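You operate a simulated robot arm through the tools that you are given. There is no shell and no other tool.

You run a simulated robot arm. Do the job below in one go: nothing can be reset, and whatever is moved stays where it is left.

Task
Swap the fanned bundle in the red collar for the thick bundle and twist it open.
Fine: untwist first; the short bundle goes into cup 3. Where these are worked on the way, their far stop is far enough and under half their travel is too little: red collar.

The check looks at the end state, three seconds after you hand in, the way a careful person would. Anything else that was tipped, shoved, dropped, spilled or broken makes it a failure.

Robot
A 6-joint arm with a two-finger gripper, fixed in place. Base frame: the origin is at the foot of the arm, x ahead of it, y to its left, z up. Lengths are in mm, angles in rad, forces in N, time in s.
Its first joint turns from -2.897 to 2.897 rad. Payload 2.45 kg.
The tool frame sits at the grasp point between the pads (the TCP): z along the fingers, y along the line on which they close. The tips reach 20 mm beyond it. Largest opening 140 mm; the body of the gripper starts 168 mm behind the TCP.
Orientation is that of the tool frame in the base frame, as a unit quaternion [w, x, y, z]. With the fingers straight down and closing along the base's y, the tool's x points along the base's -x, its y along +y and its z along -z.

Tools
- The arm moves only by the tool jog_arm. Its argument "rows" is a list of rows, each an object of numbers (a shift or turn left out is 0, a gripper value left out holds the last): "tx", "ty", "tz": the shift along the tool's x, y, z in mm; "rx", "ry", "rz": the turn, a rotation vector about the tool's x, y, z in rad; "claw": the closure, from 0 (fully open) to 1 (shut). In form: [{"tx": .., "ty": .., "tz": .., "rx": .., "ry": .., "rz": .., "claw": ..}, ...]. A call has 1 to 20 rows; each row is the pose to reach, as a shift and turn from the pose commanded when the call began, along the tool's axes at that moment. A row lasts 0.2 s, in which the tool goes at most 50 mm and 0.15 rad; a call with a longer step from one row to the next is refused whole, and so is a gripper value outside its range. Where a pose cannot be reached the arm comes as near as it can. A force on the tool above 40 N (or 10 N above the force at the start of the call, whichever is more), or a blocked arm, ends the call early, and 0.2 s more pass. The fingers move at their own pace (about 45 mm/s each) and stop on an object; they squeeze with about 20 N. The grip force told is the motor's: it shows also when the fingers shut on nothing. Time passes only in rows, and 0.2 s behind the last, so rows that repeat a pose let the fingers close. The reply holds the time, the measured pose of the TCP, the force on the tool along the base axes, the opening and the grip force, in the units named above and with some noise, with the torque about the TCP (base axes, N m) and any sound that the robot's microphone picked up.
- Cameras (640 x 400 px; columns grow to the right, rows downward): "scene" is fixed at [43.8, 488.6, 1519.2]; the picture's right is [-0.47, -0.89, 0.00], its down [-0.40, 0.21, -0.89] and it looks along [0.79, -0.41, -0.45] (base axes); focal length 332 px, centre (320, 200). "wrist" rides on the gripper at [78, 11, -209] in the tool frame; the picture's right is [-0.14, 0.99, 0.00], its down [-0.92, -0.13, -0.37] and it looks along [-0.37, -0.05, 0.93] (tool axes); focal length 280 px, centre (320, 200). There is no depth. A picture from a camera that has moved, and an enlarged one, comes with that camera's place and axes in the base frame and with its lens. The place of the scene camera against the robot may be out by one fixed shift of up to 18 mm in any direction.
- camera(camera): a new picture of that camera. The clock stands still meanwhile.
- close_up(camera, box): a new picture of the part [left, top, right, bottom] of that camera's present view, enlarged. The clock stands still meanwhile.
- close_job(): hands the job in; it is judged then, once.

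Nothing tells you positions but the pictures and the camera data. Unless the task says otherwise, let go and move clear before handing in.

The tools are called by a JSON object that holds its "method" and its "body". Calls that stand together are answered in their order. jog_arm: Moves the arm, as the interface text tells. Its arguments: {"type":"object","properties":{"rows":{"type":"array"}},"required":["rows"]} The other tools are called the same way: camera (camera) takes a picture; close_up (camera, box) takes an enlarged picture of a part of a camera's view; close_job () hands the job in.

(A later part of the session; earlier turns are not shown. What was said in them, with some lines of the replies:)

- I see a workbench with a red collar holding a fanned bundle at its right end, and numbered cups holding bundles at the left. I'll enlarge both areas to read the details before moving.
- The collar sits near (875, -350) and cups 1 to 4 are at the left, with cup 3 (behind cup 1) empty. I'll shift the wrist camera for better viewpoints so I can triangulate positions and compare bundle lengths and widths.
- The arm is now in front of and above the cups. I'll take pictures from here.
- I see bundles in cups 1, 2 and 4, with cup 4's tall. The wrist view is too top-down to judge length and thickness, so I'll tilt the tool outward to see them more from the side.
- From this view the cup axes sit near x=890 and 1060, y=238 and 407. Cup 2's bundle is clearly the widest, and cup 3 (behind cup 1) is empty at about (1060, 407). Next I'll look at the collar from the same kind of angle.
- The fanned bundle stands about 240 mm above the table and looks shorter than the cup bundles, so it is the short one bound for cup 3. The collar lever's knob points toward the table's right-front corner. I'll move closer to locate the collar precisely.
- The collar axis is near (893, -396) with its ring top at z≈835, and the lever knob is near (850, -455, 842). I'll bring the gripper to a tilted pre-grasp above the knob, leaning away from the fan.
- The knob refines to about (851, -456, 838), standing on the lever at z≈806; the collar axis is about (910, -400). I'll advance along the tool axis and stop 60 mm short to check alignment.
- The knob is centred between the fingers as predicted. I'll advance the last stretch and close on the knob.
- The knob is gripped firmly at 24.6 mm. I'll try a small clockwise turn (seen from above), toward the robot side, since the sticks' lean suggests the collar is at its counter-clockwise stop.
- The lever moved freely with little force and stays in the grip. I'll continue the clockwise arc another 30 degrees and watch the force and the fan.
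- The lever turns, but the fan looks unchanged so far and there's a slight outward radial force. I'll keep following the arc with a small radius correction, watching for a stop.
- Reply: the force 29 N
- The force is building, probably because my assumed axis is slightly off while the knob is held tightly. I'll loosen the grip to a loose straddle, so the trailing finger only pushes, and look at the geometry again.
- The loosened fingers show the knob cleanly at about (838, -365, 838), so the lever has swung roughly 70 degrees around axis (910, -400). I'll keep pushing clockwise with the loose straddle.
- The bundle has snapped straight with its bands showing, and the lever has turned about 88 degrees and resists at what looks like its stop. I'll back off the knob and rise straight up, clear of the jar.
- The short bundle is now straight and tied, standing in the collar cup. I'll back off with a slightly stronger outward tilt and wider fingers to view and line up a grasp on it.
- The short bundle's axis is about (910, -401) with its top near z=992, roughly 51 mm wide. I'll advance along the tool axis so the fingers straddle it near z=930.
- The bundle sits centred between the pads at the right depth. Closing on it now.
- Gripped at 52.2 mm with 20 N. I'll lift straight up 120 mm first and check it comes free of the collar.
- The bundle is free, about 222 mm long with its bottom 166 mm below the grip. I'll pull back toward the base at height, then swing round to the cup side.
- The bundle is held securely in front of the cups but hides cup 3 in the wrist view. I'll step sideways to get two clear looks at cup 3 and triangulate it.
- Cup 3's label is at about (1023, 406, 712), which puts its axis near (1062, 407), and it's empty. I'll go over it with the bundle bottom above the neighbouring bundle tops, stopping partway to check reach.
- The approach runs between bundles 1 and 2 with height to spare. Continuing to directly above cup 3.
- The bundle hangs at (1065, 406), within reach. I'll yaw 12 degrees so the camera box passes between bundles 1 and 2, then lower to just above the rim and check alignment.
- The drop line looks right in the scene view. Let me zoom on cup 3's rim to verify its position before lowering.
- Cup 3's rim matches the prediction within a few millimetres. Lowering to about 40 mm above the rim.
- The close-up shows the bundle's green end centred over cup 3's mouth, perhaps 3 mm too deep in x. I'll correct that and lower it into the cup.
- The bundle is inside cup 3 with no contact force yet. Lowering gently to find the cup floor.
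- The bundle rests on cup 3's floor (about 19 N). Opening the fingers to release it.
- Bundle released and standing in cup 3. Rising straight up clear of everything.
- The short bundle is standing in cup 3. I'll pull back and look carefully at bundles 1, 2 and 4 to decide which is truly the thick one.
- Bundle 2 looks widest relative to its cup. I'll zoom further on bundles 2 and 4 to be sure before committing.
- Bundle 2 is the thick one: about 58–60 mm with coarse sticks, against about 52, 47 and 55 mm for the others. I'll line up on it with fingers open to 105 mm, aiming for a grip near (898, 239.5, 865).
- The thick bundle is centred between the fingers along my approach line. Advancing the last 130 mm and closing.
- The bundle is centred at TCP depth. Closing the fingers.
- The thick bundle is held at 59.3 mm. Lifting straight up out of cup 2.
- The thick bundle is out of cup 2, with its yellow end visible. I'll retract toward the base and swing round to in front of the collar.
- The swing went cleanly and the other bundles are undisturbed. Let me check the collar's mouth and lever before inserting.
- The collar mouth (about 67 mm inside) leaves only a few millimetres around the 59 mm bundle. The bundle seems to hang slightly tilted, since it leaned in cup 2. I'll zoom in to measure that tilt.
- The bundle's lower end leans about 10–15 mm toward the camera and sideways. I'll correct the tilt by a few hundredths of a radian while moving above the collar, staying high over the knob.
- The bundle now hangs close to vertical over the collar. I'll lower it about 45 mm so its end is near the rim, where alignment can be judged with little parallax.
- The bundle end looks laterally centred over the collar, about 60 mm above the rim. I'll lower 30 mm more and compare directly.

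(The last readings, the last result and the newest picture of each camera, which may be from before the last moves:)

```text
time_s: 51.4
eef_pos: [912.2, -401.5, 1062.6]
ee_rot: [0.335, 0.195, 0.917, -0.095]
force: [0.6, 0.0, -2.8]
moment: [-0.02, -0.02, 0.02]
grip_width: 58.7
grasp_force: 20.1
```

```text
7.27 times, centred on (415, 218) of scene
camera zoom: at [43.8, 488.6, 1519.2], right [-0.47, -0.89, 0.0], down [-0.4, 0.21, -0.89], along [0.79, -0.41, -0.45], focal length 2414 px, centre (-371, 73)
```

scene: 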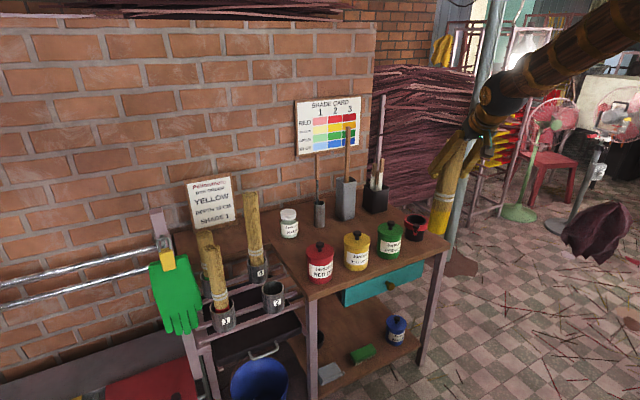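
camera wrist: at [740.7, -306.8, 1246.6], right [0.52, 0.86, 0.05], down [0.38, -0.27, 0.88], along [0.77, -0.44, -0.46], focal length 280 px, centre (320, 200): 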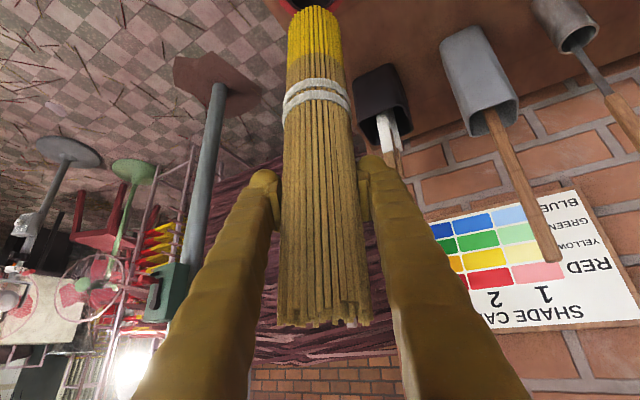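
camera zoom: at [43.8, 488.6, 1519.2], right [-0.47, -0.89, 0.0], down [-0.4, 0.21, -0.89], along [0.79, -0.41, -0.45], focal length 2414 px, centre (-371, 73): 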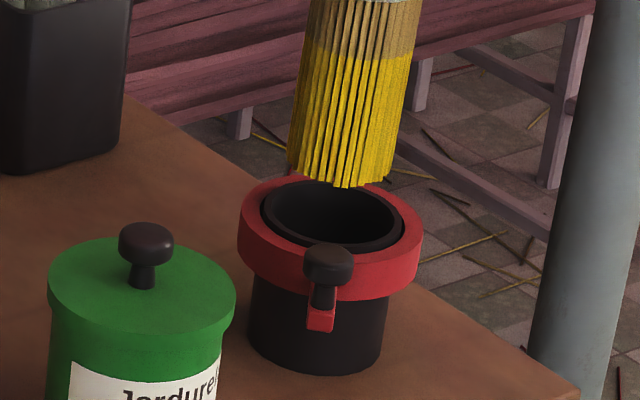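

The scene view puts the bundle end centred sideways and about 33 mm above the rim. I'll lower another 20 mm so both circles are nearly coplanar and compare the gaps.

{"method": "jog_arm", "body": {"rows": [{"tx": 6.5, "ty": 0.4, "tz": 7.6}, {"tx": 13, "ty": 0.9, "tz": 15.2}, {"tx": 13, "ty": 0.9, "tz": 15.2}]}}

{"method": "close_up", "body": {"camera": "wrist", "box": [260, 0, 380, 75]}}

{"method": "close_up", "body": {"camera": "scene", "box": [395, 195, 435, 240]}}

```text
time_s: 52.2
eef_pos: [909.9, -402.8, 1043.1]
ee_rot: [0.335, 0.196, 0.917, -0.096]
force: [0.3, -0.4, -3.0]
moment: [0.02, -0.01, 0.03]
grip_width: 58.8
grasp_force: 20.4
```

```text
5.33 times, centred on (320, 38) of wrist
camera zoom: at [740.3, -304.8, 1150.6], right [0.52, 0.86, 0.05], down [0.38, -0.27, 0.88], along [0.77, -0.44, -0.46], focal length 1495 px, centre (320, 1067)
```

zoom: 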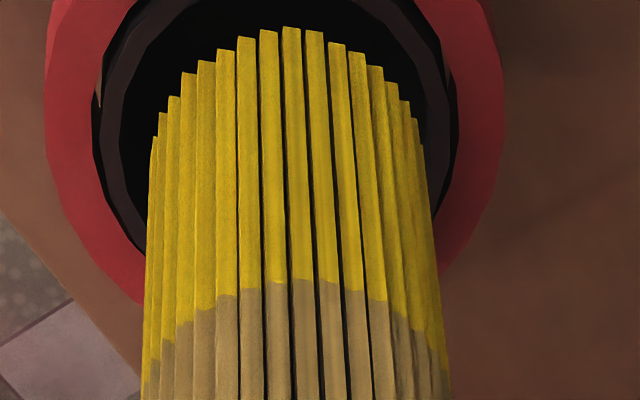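

```text
8.89 times, centred on (415, 218) of scene
camera zoom: at [43.8, 488.6, 1519.2], right [-0.47, -0.89, 0.0], down [-0.4, 0.21, -0.89], along [0.79, -0.41, -0.45], focal length 2950 px, centre (-524, 44)
```

zoom: 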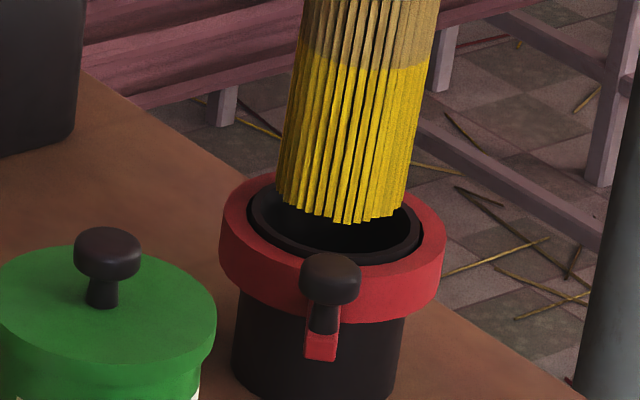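

The bundle end is within about 2 mm sideways and roughly 3 mm too far forward of the mouth's centre. I'll shift back 3 mm and lower slowly past the rim, watching force.

{"method": "jog_arm", "body": {"rows": [{"tx": 2.3, "ty": 0.3, "tz": -2}, {"tx": 5.6, "ty": 0.5, "tz": 1.8}, {"tx": 8.8, "ty": 0.7, "tz": 5.6}, {"tx": 12.1, "ty": 0.9, "tz": 9.4}, {"tx": 15.3, "ty": 1.2, "tz": 13.2}, {"tx": 17.3, "ty": 1.3, "tz": 15.5}]}}

{"method": "close_up", "body": {"camera": "wrist", "box": [260, 0, 380, 75]}}

{"method": "close_up", "body": {"camera": "scene", "box": [395, 195, 435, 240]}}

```text
time_s: 53.6
eef_pos: [908.4, -400.4, 1022.8]
ee_rot: [0.336, 0.196, 0.916, -0.096]
force: [4.7, 1.8, 21.7]
moment: [0.4, -0.02, -0.06]
grip_width: 59.2
grasp_force: 20.4
```

```text
5.33 times, centred on (320, 38) of wrist
camera zoom: at [737.6, -303.2, 1129.5], right [0.52, 0.86, 0.05], down [0.38, -0.27, 0.89], along [0.77, -0.44, -0.46], focal length 1495 px, centre (320, 1067)
```

zoom: 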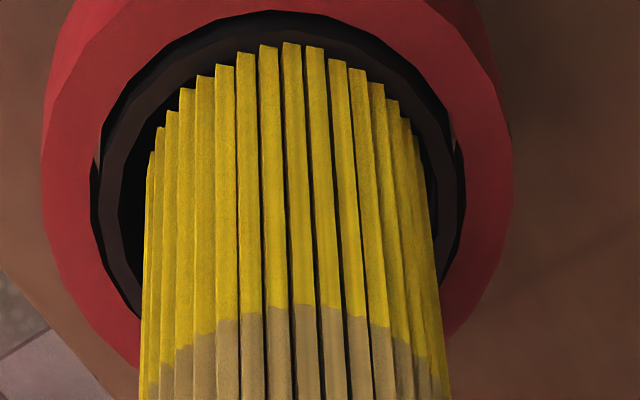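

```text
8.89 times, centred on (415, 218) of scene
camera zoom: at [43.8, 488.6, 1519.2], right [-0.47, -0.89, 0.0], down [-0.4, 0.21, -0.89], along [0.79, -0.41, -0.45], focal length 2950 px, centre (-524, 44)
```

zoom: 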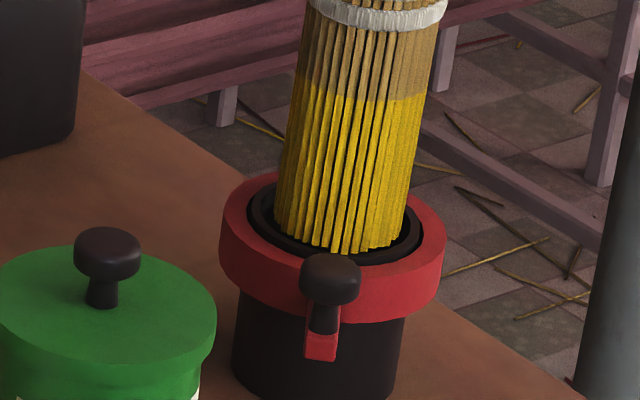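

The bundle end has touched the rim (about 22 N), so it's slightly off-centre. I'll zoom in tightly from both cameras to see which edge is touching.

{"method": "close_up", "body": {"camera": "scene", "box": [400, 212, 428, 234]}}

{"method": "close_up", "body": {"camera": "wrist", "box": [270, 0, 360, 60]}}

```text
16.00 times, centred on (414, 223) of scene
camera zoom: at [43.8, 488.6, 1519.2], right [-0.47, -0.89, 0.0], down [-0.4, 0.21, -0.89], along [0.79, -0.41, -0.45], focal length 5311 px, centre (-1184, -168)
```

zoom: 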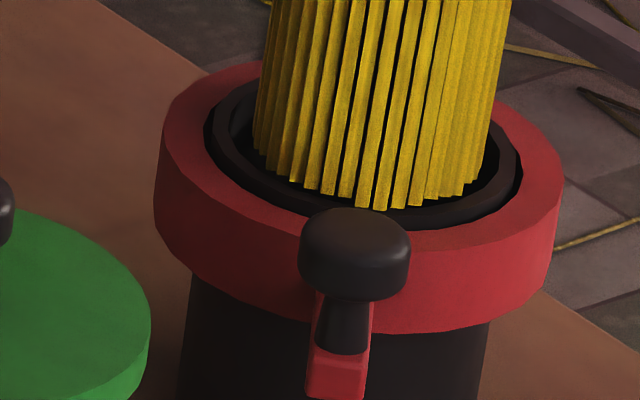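

```text
6.67 times, centred on (315, 30) of wrist
camera zoom: at [737.6, -303.2, 1129.5], right [0.52, 0.86, 0.05], down [0.38, -0.27, 0.89], along [0.77, -0.44, -0.46], focal length 1869 px, centre (353, 1333)
```

zoom: 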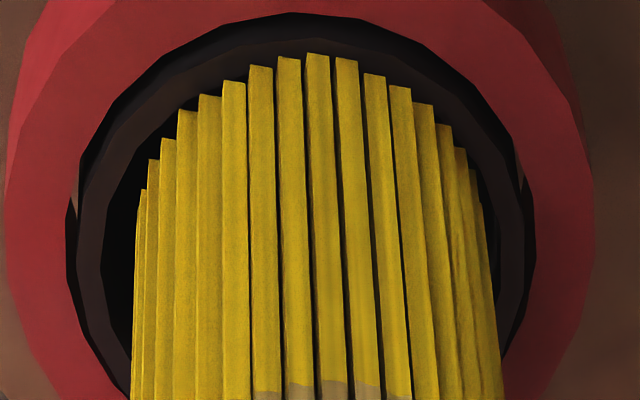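

Both views show the end nearly centred, and the contact torque points to the edge on the robot side catching. I'll lift 5 mm, shift 3 mm outward in x, and lower again gently.

{"method": "jog_arm", "body": {"rows": [{"tx": -3.3, "ty": -0.2, "tz": -3.8}, {"tx": -5.5, "ty": 0.6, "tz": -1.9}, {"tx": -2.3, "ty": 0.8, "tz": 1.9}, {"tx": 0.4, "ty": 1, "tz": 4.9}, {"tx": 3, "ty": 1.2, "tz": 8}]}}

{"method": "close_up", "body": {"camera": "scene", "box": [400, 212, 428, 234]}}

{"method": "close_up", "body": {"camera": "wrist", "box": [270, 0, 360, 60]}}

```text
time_s: 54.8
eef_pos: [911.2, -399.3, 1013.8]
ee_rot: [0.335, 0.197, 0.917, -0.096]
force: [-0.8, -0.3, -3.1]
moment: [0.01, -0.02, 0.02]
grip_width: 58.9
grasp_force: 20.2
```

```text
16.00 times, centred on (414, 223) of scene
camera zoom: at [43.8, 488.6, 1519.2], right [-0.47, -0.89, 0.0], down [-0.4, 0.21, -0.89], along [0.79, -0.41, -0.45], focal length 5311 px, centre (-1184, -168)
```

zoom: 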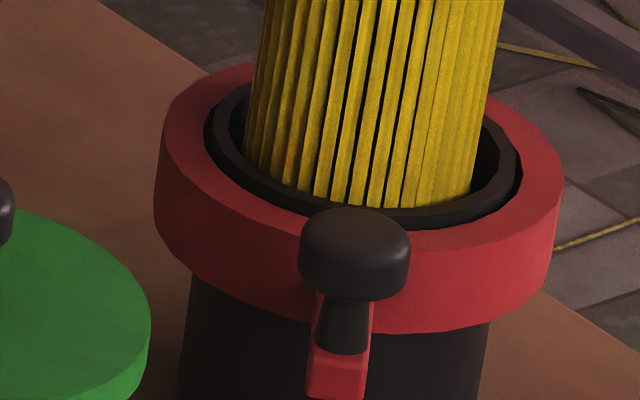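

```text
6.67 times, centred on (315, 30) of wrist
camera zoom: at [740.7, -303.3, 1120.3], right [0.52, 0.86, 0.05], down [0.38, -0.27, 0.88], along [0.77, -0.44, -0.46], focal length 1869 px, centre (353, 1333)
```

zoom: 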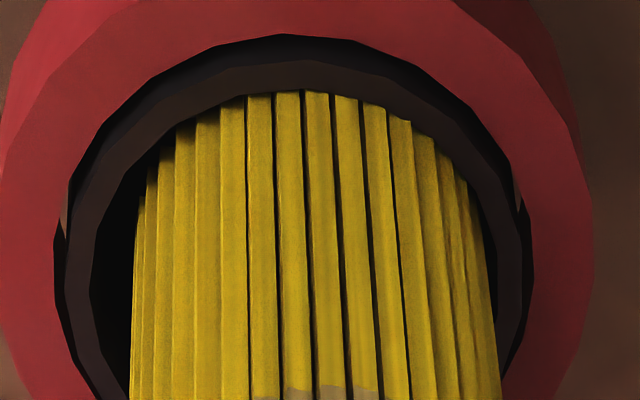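

It has slipped inside the rim with no contact force. I'll nudge about 2–3 mm toward the centre and keep lowering.

{"method": "jog_arm", "body": {"rows": [{"tx": 2, "ty": -1.9, "tz": 5}, {"tx": 5.2, "ty": -1.7, "tz": 8.8}, {"tx": 8.5, "ty": -1.5, "tz": 12.6}, {"tx": 11.7, "ty": -1.3, "tz": 16.4}, {"tx": 15, "ty": -1.1, "tz": 20.2}, {"tx": 18.3, "ty": -0.9, "tz": 24}, {"tx": 21.5, "ty": -0.6, "tz": 27.8}]}}

{"method": "close_up", "body": {"camera": "scene", "box": [380, 150, 460, 245]}}

```text
time_s: 56.4
eef_pos: [913.3, -402.7, 978.9]
ee_rot: [0.335, 0.196, 0.916, -0.096]
force: [0.8, 0.2, -3.8]
moment: [0.01, -0.04, -0.04]
grip_width: 58.7
grasp_force: 20.0
```

```text
4.21 times, centred on (420, 198) of scene
camera zoom: at [43.8, 488.6, 1519.2], right [-0.47, -0.89, 0.0], down [-0.4, 0.21, -0.89], along [0.79, -0.41, -0.45], focal length 1398 px, centre (-101, 210)
```

zoom: 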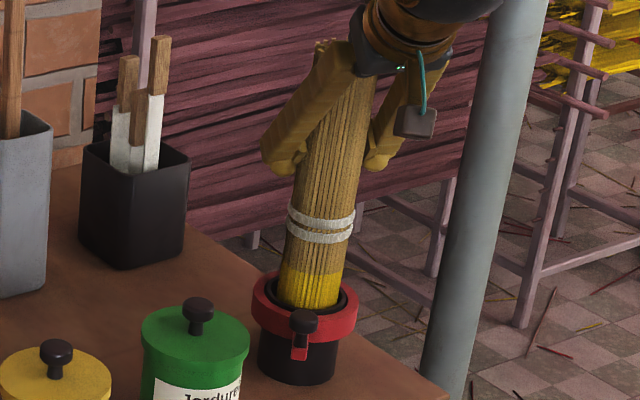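

Sliding in freely. Continuing down until it rests on the floor of the collar cup.

{"method": "jog_arm", "body": {"rows": [{"tx": 3.3, "ty": 0.2, "tz": 3.8}, {"tx": 6.5, "ty": 0.4, "tz": 7.6}, {"tx": 9.8, "ty": 0.6, "tz": 11.4}, {"tx": 13, "ty": 0.9, "tz": 15.2}, {"tx": 16.3, "ty": 1.1, "tz": 19}]}}

```text
time_s: 57.6
eef_pos: [911.6, -403.0, 952.8]
ee_rot: [0.334, 0.197, 0.917, -0.096]
force: [-0.5, 0.6, -3.0]
moment: [0.0, -0.01, 0.0]
grip_width: 58.5
grasp_force: 20.2
```

{"method": "jog_arm", "body": {"rows": [{"tx": 2, "ty": 0.1, "tz": 2.3}, {"tx": 3.9, "ty": 0.3, "tz": 4.6}, {"tx": 5.9, "ty": 0.4, "tz": 6.8}, {"tx": 7.8, "ty": 0.5, "tz": 9.1}, {"tx": 9.8, "ty": 0.6, "tz": 11.4}]}}

{"method": "close_up", "body": {"camera": "scene", "box": [380, 150, 460, 245]}}

```text
time_s: 58.8
eef_pos: [913.4, -403.8, 939.4]
ee_rot: [0.337, 0.195, 0.916, -0.096]
force: [2.6, -1.5, 22.5]
moment: [0.2, 0.17, 0.0]
grip_width: 59.5
grasp_force: 19.8
```

```text
4.21 times, centred on (420, 198) of scene
camera zoom: at [43.8, 488.6, 1519.2], right [-0.47, -0.89, 0.0], down [-0.4, 0.21, -0.89], along [0.79, -0.41, -0.45], focal length 1398 px, centre (-101, 210)
```

zoom: 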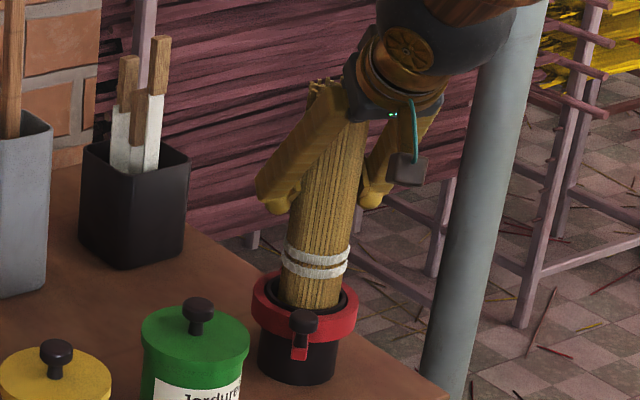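

The thick bundle rests on the collar cup's floor. Opening the fingers and backing out along the tool axis.

{"method": "jog_arm", "body": {"rows": [{"claw": 0.8}, {"claw": 0.5}, {"claw": 0.3}, {"claw": 0.3}, {"claw": 0.3}, {"claw": 0.3}]}}

{"method": "camera", "body": {"camera": "wrist"}}

{"method": "close_up", "body": {"camera": "scene", "box": [380, 150, 460, 245]}}

```text
time_s: 60.2
eef_pos: [911.3, -401.5, 937.9]
ee_rot: [0.335, 0.197, 0.916, -0.097]
force: [-0.3, 0.3, 0.2]
moment: [-0.01, 0.01, 0.04]
grip_width: 97.9
grasp_force: 0.0
```

```text
taken
camera wrist: at [741.1, -306.2, 1045.0], right [0.52, 0.86, 0.05], down [0.38, -0.27, 0.88], along [0.77, -0.44, -0.46], focal length 280 px, centre (320, 200)
```

wrist: 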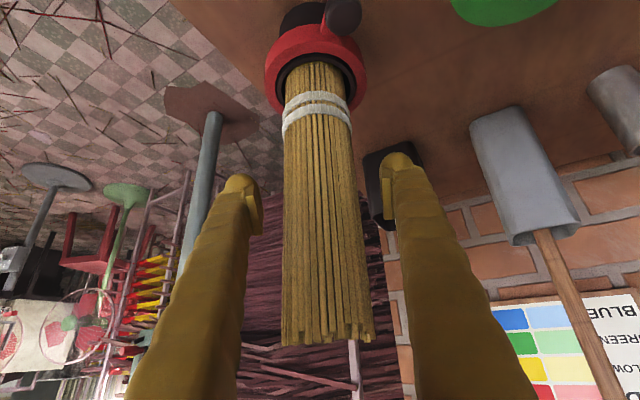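

```text
4.21 times, centred on (420, 198) of scene
camera zoom: at [43.8, 488.6, 1519.2], right [-0.47, -0.89, 0.0], down [-0.4, 0.21, -0.89], along [0.79, -0.41, -0.45], focal length 1398 px, centre (-101, 210)
```

zoom: 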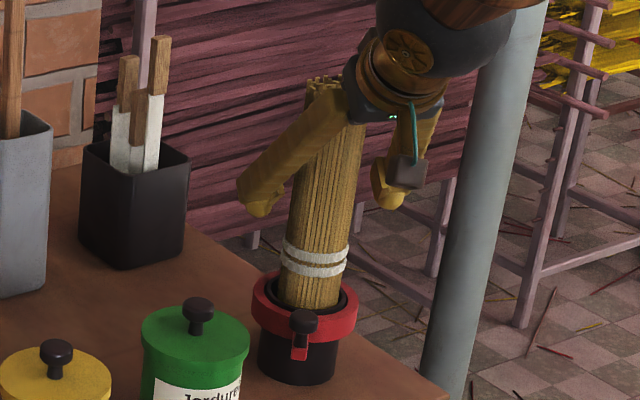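

The thick bundle now stands in the collar. I'll back out, re-orient to the 0.5 rad tilt used for the lever, and look for the knob.

{"method": "jog_arm", "body": {"rows": [{"tz": -20}, {"tz": -60}, {"tz": -95}, {"tz": -125}, {"tx": 23.1, "ty": 10.8, "tz": -158, "rx": 0.0032, "ry": 0.0711, "rz": 0.0314}, {"tx": 46.2, "ty": 21.6, "tz": -190, "rx": 0.0064, "ry": 0.1423, "rz": 0.0629}, {"tx": 69.3, "ty": 32.4, "tz": -221.8, "rx": 0.0096, "ry": 0.2134, "rz": 0.0943, "claw": 0.68}, {"tx": 69.3, "ty": 32.4, "tz": -221.8, "rx": 0.0096, "ry": 0.2134, "rz": 0.0943}, {"tx": 69.3, "ty": 32.4, "tz": -221.8, "rx": 0.0096, "ry": 0.2134, "rz": 0.0943}]}}

{"method": "camera", "body": {"camera": "wrist"}}

{"method": "close_up", "body": {"camera": "wrist", "box": [240, 60, 400, 220]}}

{"method": "close_up", "body": {"camera": "scene", "box": [380, 150, 460, 245]}}

```text
time_s: 62.2
eef_pos: [748.1, -285.1, 1061.0]
ee_rot: [0.239, 0.25, 0.936, -0.063]
force: [0.2, 0.6, 0.1]
moment: [0.01, -0.02, 0.01]
grip_width: 44.7
grasp_force: 0.0
```

```text
taken
camera wrist: at [607.0, -192.9, 1207.2], right [0.6, 0.8, 0.07], down [0.48, -0.43, 0.76], along [0.64, -0.42, -0.64], focal length 280 px, centre (320, 200)
```

wrist: 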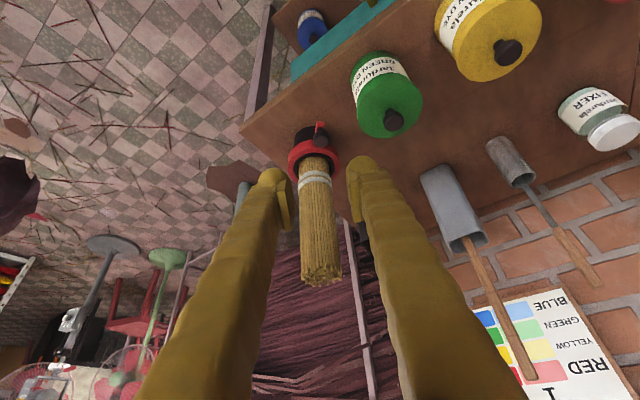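

```text
2.50 times, centred on (320, 140) of wrist
camera zoom: at [607.0, -192.9, 1207.2], right [0.6, 0.8, 0.07], down [0.48, -0.43, 0.76], along [0.64, -0.42, -0.64], focal length 701 px, centre (320, 350)
```

zoom: 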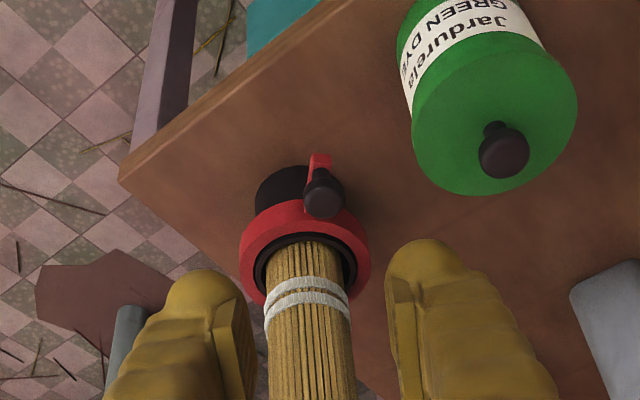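

```text
4.21 times, centred on (420, 198) of scene
camera zoom: at [43.8, 488.6, 1519.2], right [-0.47, -0.89, 0.0], down [-0.4, 0.21, -0.89], along [0.79, -0.41, -0.45], focal length 1398 px, centre (-101, 210)
```

zoom: 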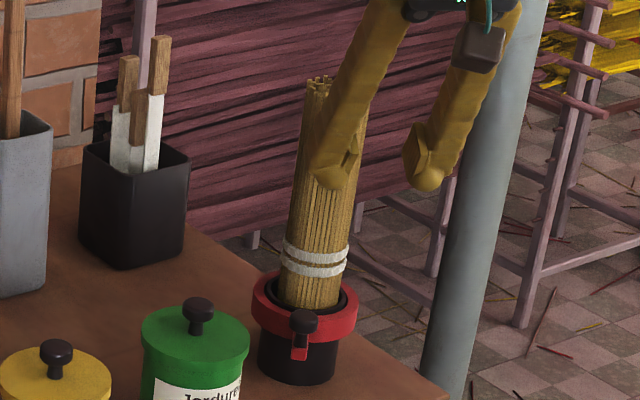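

The knob is at about (852, -344, 838), unchanged, and centred on my approach line. I'll advance to 60 mm short and check, as before.

{"method": "jog_arm", "body": {"rows": [{"ty": 0.4, "tz": 48}, {"ty": 0.8, "tz": 96}, {"ty": 1.2, "tz": 144}, {"ty": 1.7, "tz": 190}]}}

{"method": "close_up", "body": {"camera": "wrist", "box": [220, 80, 420, 280]}}

{"method": "close_up", "body": {"camera": "scene", "box": [380, 150, 460, 245]}}

```text
time_s: 63.2
eef_pos: [827.2, -329.0, 894.3]
ee_rot: [0.238, 0.25, 0.936, -0.063]
force: [-0.4, -0.5, 0.8]
moment: [-0.01, 0.02, -0.01]
grip_width: 45.0
grasp_force: 0.1
```

```text
2.00 times, centred on (320, 180) of wrist
camera zoom: at [686.7, -236.8, 1040.3], right [0.6, 0.8, 0.07], down [0.48, -0.43, 0.76], along [0.64, -0.42, -0.64], focal length 561 px, centre (320, 240)
```

zoom: 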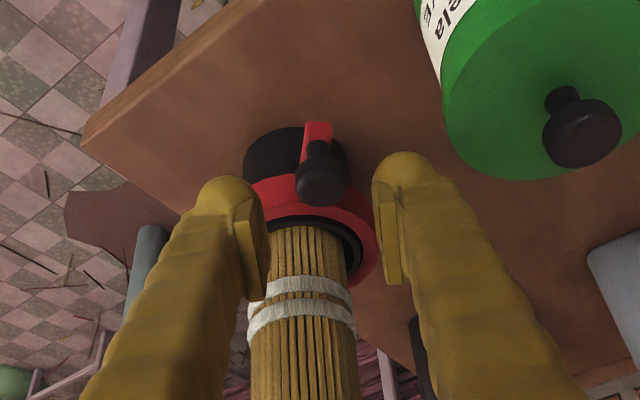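

```text
4.21 times, centred on (420, 198) of scene
camera zoom: at [43.8, 488.6, 1519.2], right [-0.47, -0.89, 0.0], down [-0.4, 0.21, -0.89], along [0.79, -0.41, -0.45], focal length 1398 px, centre (-101, 210)
```

zoom: 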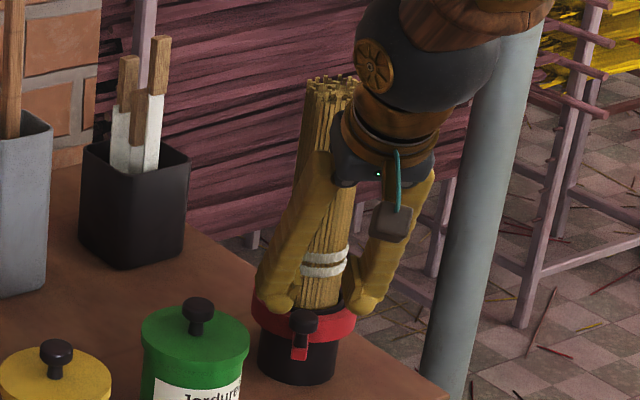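

The knob sits right between the fingertips. Advancing the last 58 mm to straddle it.

{"method": "jog_arm", "body": {"rows": [{"ty": 0.5, "tz": 20}, {"ty": 1, "tz": 40}, {"ty": 1, "tz": 58}]}}

{"method": "close_up", "body": {"camera": "wrist", "box": [240, 120, 400, 280]}}

```text
time_s: 64.0
eef_pos: [853.6, -342.0, 841.4]
ee_rot: [0.238, 0.25, 0.936, -0.063]
force: [-0.7, 0.4, -0.5]
moment: [-0.01, -0.01, 0.0]
grip_width: 44.7
grasp_force: 0.1
```

```text
2.50 times, centred on (320, 200) of wrist
camera zoom: at [712.5, -249.3, 987.9], right [0.6, 0.8, 0.07], down [0.48, -0.43, 0.76], along [0.64, -0.42, -0.64], focal length 701 px, centre (320, 200)
```

zoom: 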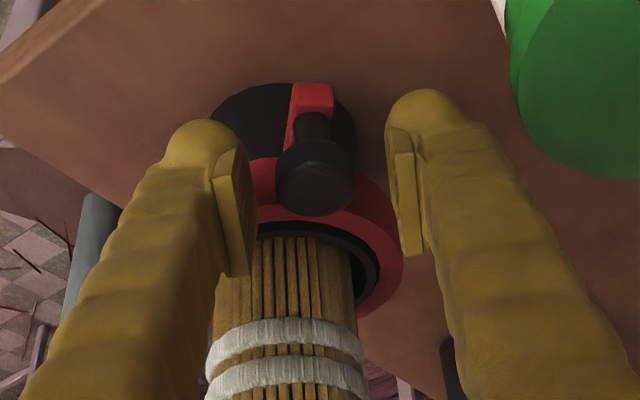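

The fingers straddle the knob with room to spare. I'll narrow them slightly and push the lever counter-clockwise along its arc.

{"method": "jog_arm", "body": {"rows": [{"claw": 0.76}, {"tx": 0.8, "ty": -7.4, "tz": -0.5, "rx": -0.0279, "rz": -0.0511}, {"tx": 1.7, "ty": -14.4, "tz": -0.9, "rx": -0.0558, "rz": -0.1021}, {"tx": 1.9, "ty": -21.5, "tz": -1, "rx": -0.0837, "rz": -0.1532}, {"tx": 1.6, "ty": -28.6, "tz": -0.9, "rx": -0.1115, "rz": -0.2042}, {"tx": 0.8, "ty": -35.5, "tz": -0.5, "rx": -0.1394, "rz": -0.2553}, {"tx": -0.5, "ty": -42.4, "tz": 0.3, "rx": -0.1673, "rz": -0.3063}]}}

{"method": "close_up", "body": {"camera": "wrist", "box": [240, 120, 400, 280]}}

{"method": "close_up", "body": {"camera": "scene", "box": [380, 150, 460, 245]}}

```text
time_s: 65.6
eef_pos: [833.9, -379.4, 842.3]
ee_rot: [0.246, 0.084, 0.965, -0.021]
force: [0.5, 0.4, -0.5]
moment: [0.01, 0.01, 0.01]
grip_width: 33.3
grasp_force: 0.1
```

```text
2.50 times, centred on (320, 200) of wrist
camera zoom: at [669.3, -339.9, 987.9], right [0.29, 0.96, 0.07], down [0.6, -0.24, 0.76], along [0.75, -0.18, -0.64], focal length 701 px, centre (320, 200)
```

zoom: 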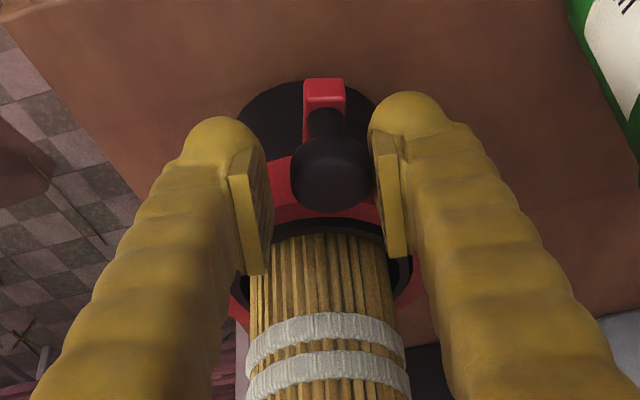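

```text
4.21 times, centred on (420, 198) of scene
camera zoom: at [43.8, 488.6, 1519.2], right [-0.47, -0.89, 0.0], down [-0.4, 0.21, -0.89], along [0.79, -0.41, -0.45], focal length 1398 px, centre (-101, 210)
```

zoom: 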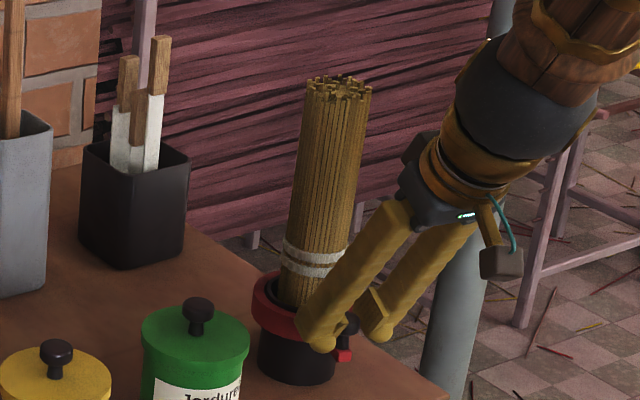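

The lever follows with almost no force. Continuing the arc another 30 degrees.

{"method": "jog_arm", "body": {"rows": [{"tx": 0.3, "ty": -7.1, "tz": -0.2, "rx": -0.0307, "rz": -0.0562}, {"tx": 0, "ty": -14.1, "tz": 0, "rx": -0.0614, "rz": -0.1123}, {"tx": -0.8, "ty": -21.2, "tz": 0.4, "rx": -0.0921, "rz": -0.1685}, {"tx": -2.1, "ty": -28.1, "tz": 1.2, "rx": -0.1227, "rz": -0.2247}, {"tx": -4, "ty": -34.9, "tz": 2.2, "rx": -0.1534, "rz": -0.2808}, {"tx": -6.4, "ty": -41.4, "tz": 3.5, "rx": -0.1841, "rz": -0.337}]}}

{"method": "close_up", "body": {"camera": "wrist", "box": [240, 120, 400, 280]}}

{"method": "close_up", "body": {"camera": "scene", "box": [380, 150, 460, 245]}}

```text
time_s: 67.0
eef_pos: [833.5, -420.8, 841.3]
ee_rot: [0.246, -0.102, 0.964, 0.027]
force: [0.2, 0.1, 1.0]
moment: [0.03, -0.02, 0.02]
grip_width: 33.5
grasp_force: 0.1
```

```text
2.50 times, centred on (320, 200) of wrist
camera zoom: at [666.3, -447.1, 987.2], right [-0.09, 0.99, 0.07], down [0.64, 0.01, 0.76], along [0.76, 0.11, -0.64], focal length 701 px, centre (320, 200)
```

zoom: 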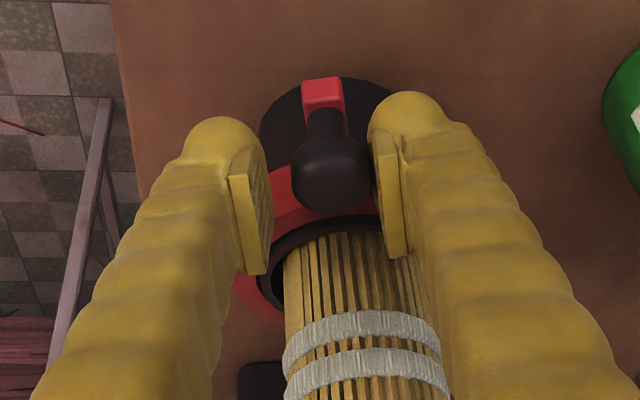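

```text
4.21 times, centred on (420, 198) of scene
camera zoom: at [43.8, 488.6, 1519.2], right [-0.47, -0.89, 0.0], down [-0.4, 0.21, -0.89], along [0.79, -0.41, -0.45], focal length 1398 px, centre (-101, 210)
```

zoom: 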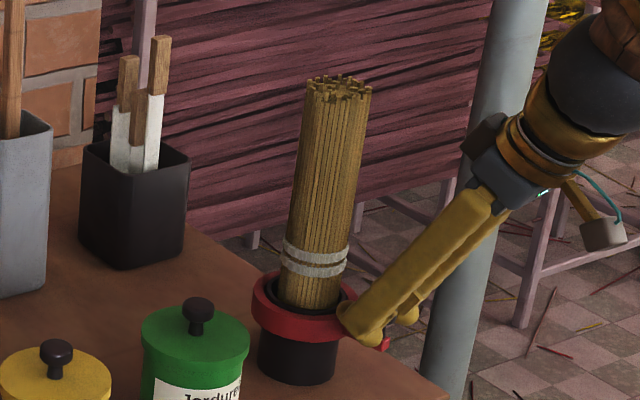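

Still smooth. Continuing toward the far stop, where the fan should open.

{"method": "jog_arm", "body": {"rows": [{"tx": -0.6, "ty": -7, "tz": 0.3, "rx": -0.0307, "rz": -0.0562}, {"tx": -1.7, "ty": -13.9, "tz": 0.9, "rx": -0.0614, "rz": -0.1123}, {"tx": -3.4, "ty": -20.8, "tz": 1.9, "rx": -0.0921, "rz": -0.1685}, {"tx": -5.5, "ty": -27.4, "tz": 3, "rx": -0.1227, "rz": -0.2247}, {"tx": -8.2, "ty": -33.8, "tz": 4.5, "rx": -0.1534, "rz": -0.2808}, {"tx": -11.3, "ty": -39.8, "tz": 6.2, "rx": -0.1841, "rz": -0.337}]}}

{"method": "close_up", "body": {"camera": "wrist", "box": [240, 120, 400, 280]}}

{"method": "close_up", "body": {"camera": "scene", "box": [380, 150, 460, 245]}}

```text
time_s: 68.4
eef_pos: [854.5, -456.5, 841.8]
ee_rot: [0.236, -0.284, 0.926, 0.073]
force: [-0.8, -0.1, 0.5]
moment: [0.0, -0.01, -0.03]
grip_width: 33.6
grasp_force: 0.0
```

```text
2.50 times, centred on (320, 200) of wrist
camera zoom: at [709.2, -543.8, 987.9], right [-0.46, 0.89, 0.07], down [0.59, 0.25, 0.77], along [0.66, 0.39, -0.64], focal length 701 px, centre (320, 200)
```

zoom: 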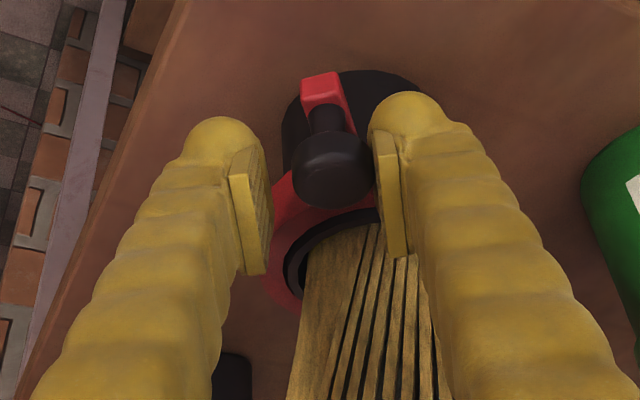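

```text
4.21 times, centred on (420, 198) of scene
camera zoom: at [43.8, 488.6, 1519.2], right [-0.47, -0.89, 0.0], down [-0.4, 0.21, -0.89], along [0.79, -0.41, -0.45], focal length 1398 px, centre (-101, 210)
```

zoom: 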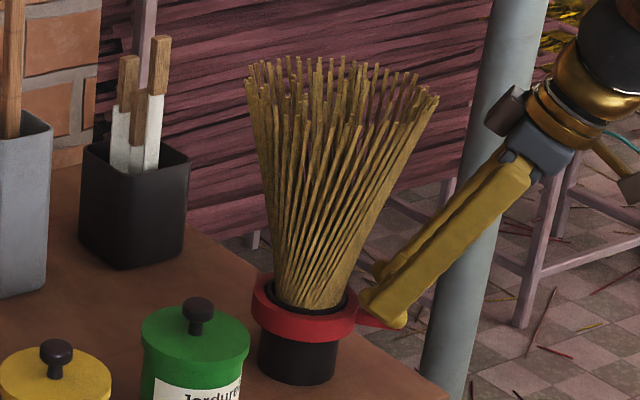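

The thick bundle has fanned open. I'll push a few degrees further to make sure the lever is at its far stop.

{"method": "jog_arm", "body": {"rows": [{"tx": -0.6, "ty": -2.8, "tz": 0.3, "rx": -0.0125, "rz": -0.023}, {"tx": -1.2, "ty": -5.5, "tz": 0.6, "rx": -0.0251, "rz": -0.046}, {"tx": -1.9, "ty": -8.2, "tz": 1, "rx": -0.0376, "rz": -0.069}, {"tx": -2.6, "ty": -10.9, "tz": 1.4, "rx": -0.0502, "rz": -0.092}]}}

{"method": "close_up", "body": {"camera": "wrist", "box": [240, 120, 400, 280]}}

{"method": "close_up", "body": {"camera": "scene", "box": [380, 150, 460, 245]}}

```text
time_s: 69.4
eef_pos: [862.9, -462.7, 842.1]
ee_rot: [0.232, -0.332, 0.91, 0.088]
force: [-13.4, 11.1, -5.0]
moment: [-0.08, -0.15, -0.04]
grip_width: 44.3
grasp_force: 7.8
```

```text
2.50 times, centred on (320, 200) of wrist
camera zoom: at [727.0, -564.9, 987.6], right [-0.55, 0.83, 0.07], down [0.57, 0.31, 0.76], along [0.62, 0.46, -0.64], focal length 701 px, centre (320, 200)
```

zoom: 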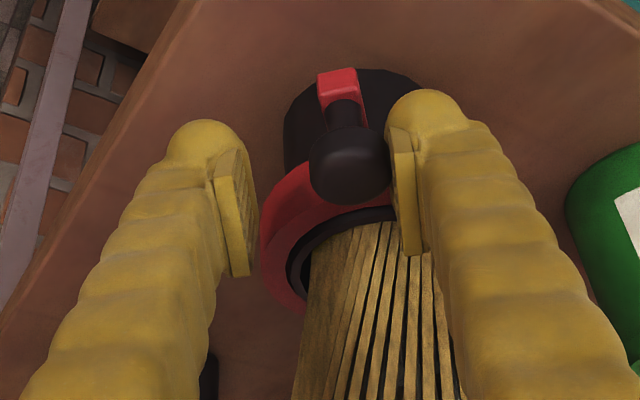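

```text
4.21 times, centred on (420, 198) of scene
camera zoom: at [43.8, 488.6, 1519.2], right [-0.47, -0.89, 0.0], down [-0.4, 0.21, -0.89], along [0.79, -0.41, -0.45], focal length 1398 px, centre (-101, 210)
```

zoom: 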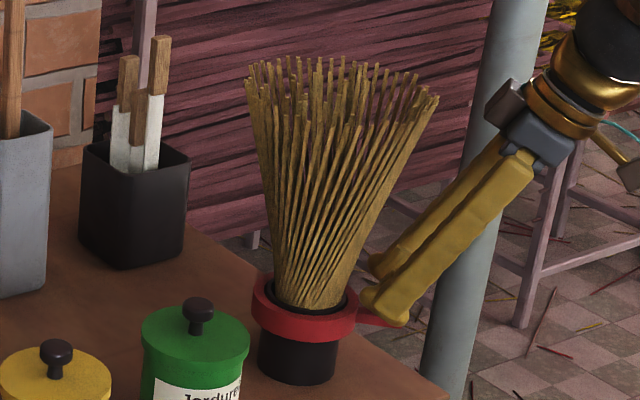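

The lever is firmly at its far stop (finger pushed back, about 17 N). I'll ease off the knob and withdraw along the tool axis, leaning away from the fan.

{"method": "jog_arm", "body": {"rows": [{"ty": 5}, {"ty": 10}, {"ty": 10, "tz": -15}, {"ty": 10, "tz": -45}, {"ty": 10, "tz": -90}, {"ty": 10, "tz": -135}, {"ty": 10, "tz": -180}, {"ty": 10, "tz": -225}]}}

{"method": "camera", "body": {"camera": "wrist"}}

{"method": "camera", "body": {"camera": "scene"}}

{"method": "close_up", "body": {"camera": "scene", "box": [380, 150, 460, 245]}}

```text
time_s: 71.2
eef_pos: [774.7, -526.3, 1038.5]
ee_rot: [0.232, -0.332, 0.91, 0.087]
force: [-0.4, -0.4, -0.1]
moment: [0.01, -0.02, 0.0]
grip_width: 33.6
grasp_force: 0.1
```

```text
taken
camera wrist: at [638.2, -628.1, 1185.3], right [-0.55, 0.83, 0.07], down [0.57, 0.31, 0.76], along [0.62, 0.46, -0.64], focal length 280 px, centre (320, 200)
```

wrist: 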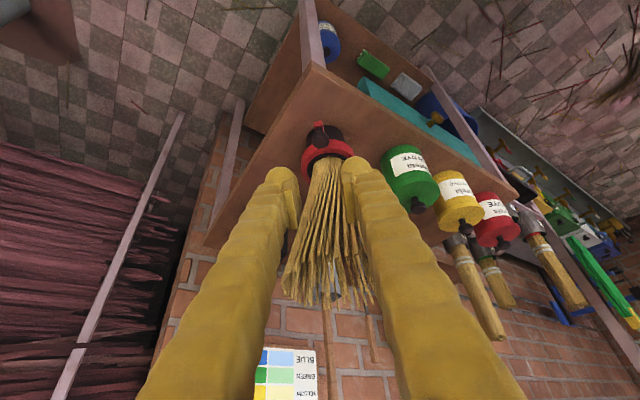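

```text
taken
```

scene: 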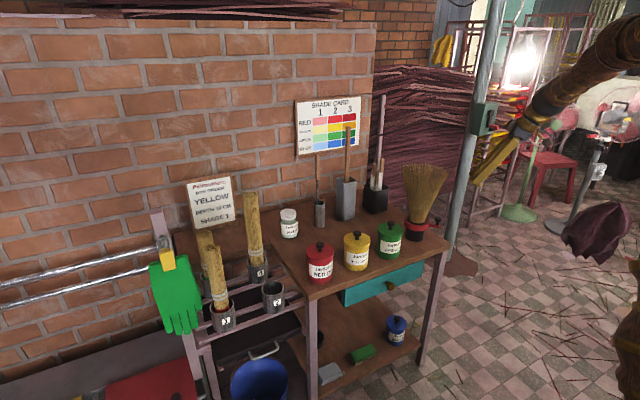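

```text
4.21 times, centred on (420, 198) of scene
camera zoom: at [43.8, 488.6, 1519.2], right [-0.47, -0.89, 0.0], down [-0.4, 0.21, -0.89], along [0.79, -0.41, -0.45], focal length 1398 px, centre (-101, 210)
```

zoom: 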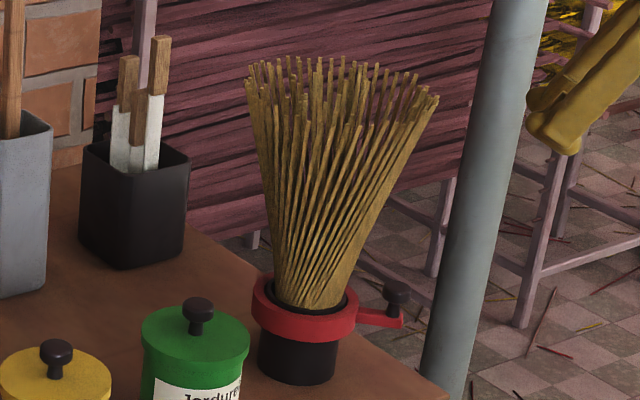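

The fan is open with the lever at its stop, as it was at the start. I'll pull the arm further back and check the cups one last time.

{"method": "jog_arm", "body": {"rows": [{"tx": -15, "tz": -40}, {"tx": -30, "tz": -80}, {"tx": -45, "tz": -120}]}}

{"method": "close_up", "body": {"camera": "scene", "box": [160, 180, 300, 340]}}

{"method": "close_up", "body": {"camera": "scene", "box": [280, 150, 460, 300]}}

{"method": "camera", "body": {"camera": "wrist"}}

```text
time_s: 72.0
eef_pos: [760.6, -539.2, 1164.1]
ee_rot: [0.232, -0.332, 0.91, 0.086]
force: [0.5, -0.1, -0.3]
moment: [-0.01, -0.04, 0.01]
grip_width: 34.0
grasp_force: 0.1
```

```text
2.50 times, centred on (230, 260) of scene
camera zoom: at [43.8, 488.6, 1519.2], right [-0.47, -0.89, 0.0], down [-0.4, 0.21, -0.89], along [0.79, -0.41, -0.45], focal length 830 px, centre (545, 50)
```

zoom: 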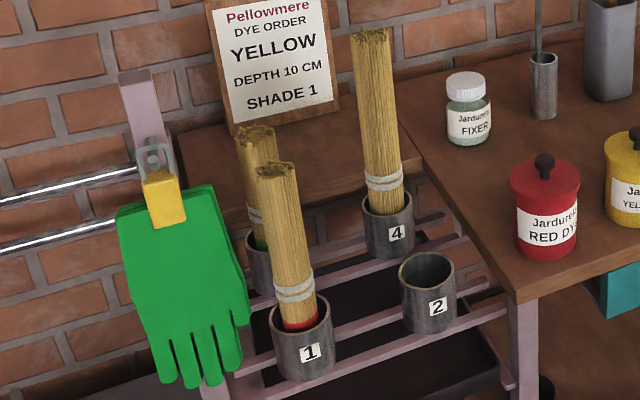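

```text
2.67 times, centred on (370, 225) of scene
camera zoom: at [43.8, 488.6, 1519.2], right [-0.47, -0.89, 0.0], down [-0.4, 0.21, -0.89], along [0.79, -0.41, -0.45], focal length 885 px, centre (187, 133)
```

zoom: 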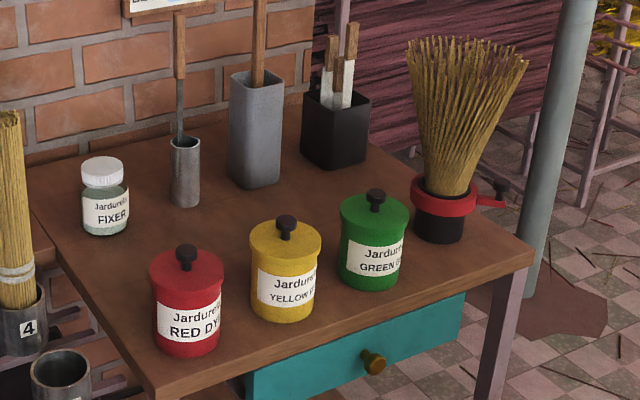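

```text
taken
camera wrist: at [624.3, -640.7, 1310.7], right [-0.55, 0.83, 0.07], down [0.57, 0.31, 0.77], along [0.62, 0.46, -0.64], focal length 280 px, centre (320, 200)
```

wrist: 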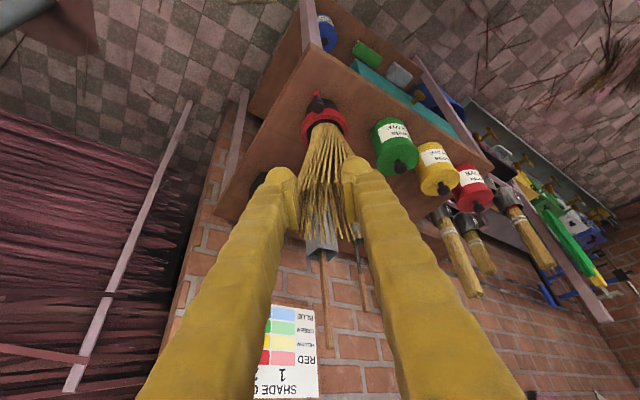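

The thick bundle is fanned open in the red collar with its lever at the far stop. The short bundle stands in cup 3, bundles 1 and 4 and the jars are undisturbed, and the arm is clear, so I'm handing in.

{"method": "close_job", "body": {}}

```text
The job is handed in.
```

I swapped the bundles, and the job is handed in; I haven't seen a verdict from the check.

- **Red collar:** I untwisted the fanned bundle first, then took it out. The thick bundle from cup 2 now stands in the collar, fanned open. I pushed the lever on until it resisted firmly at the far stop.
- **Cup 3:** It holds the bundle that was in the collar, standing upright. I took that one as the short bundle because, by my measurements, it was the shortest.
- **Everything else:** In the last pictures, bundles 1 and 4 and the jars were where they started. Cup 2 is now empty. The gripper is open and clear of the bench.

While I was lowering the thick bundle, its edge caught the collar rim once, at about 22 N. I lifted it a little, shifted it 3 mm, and it then went in freely.
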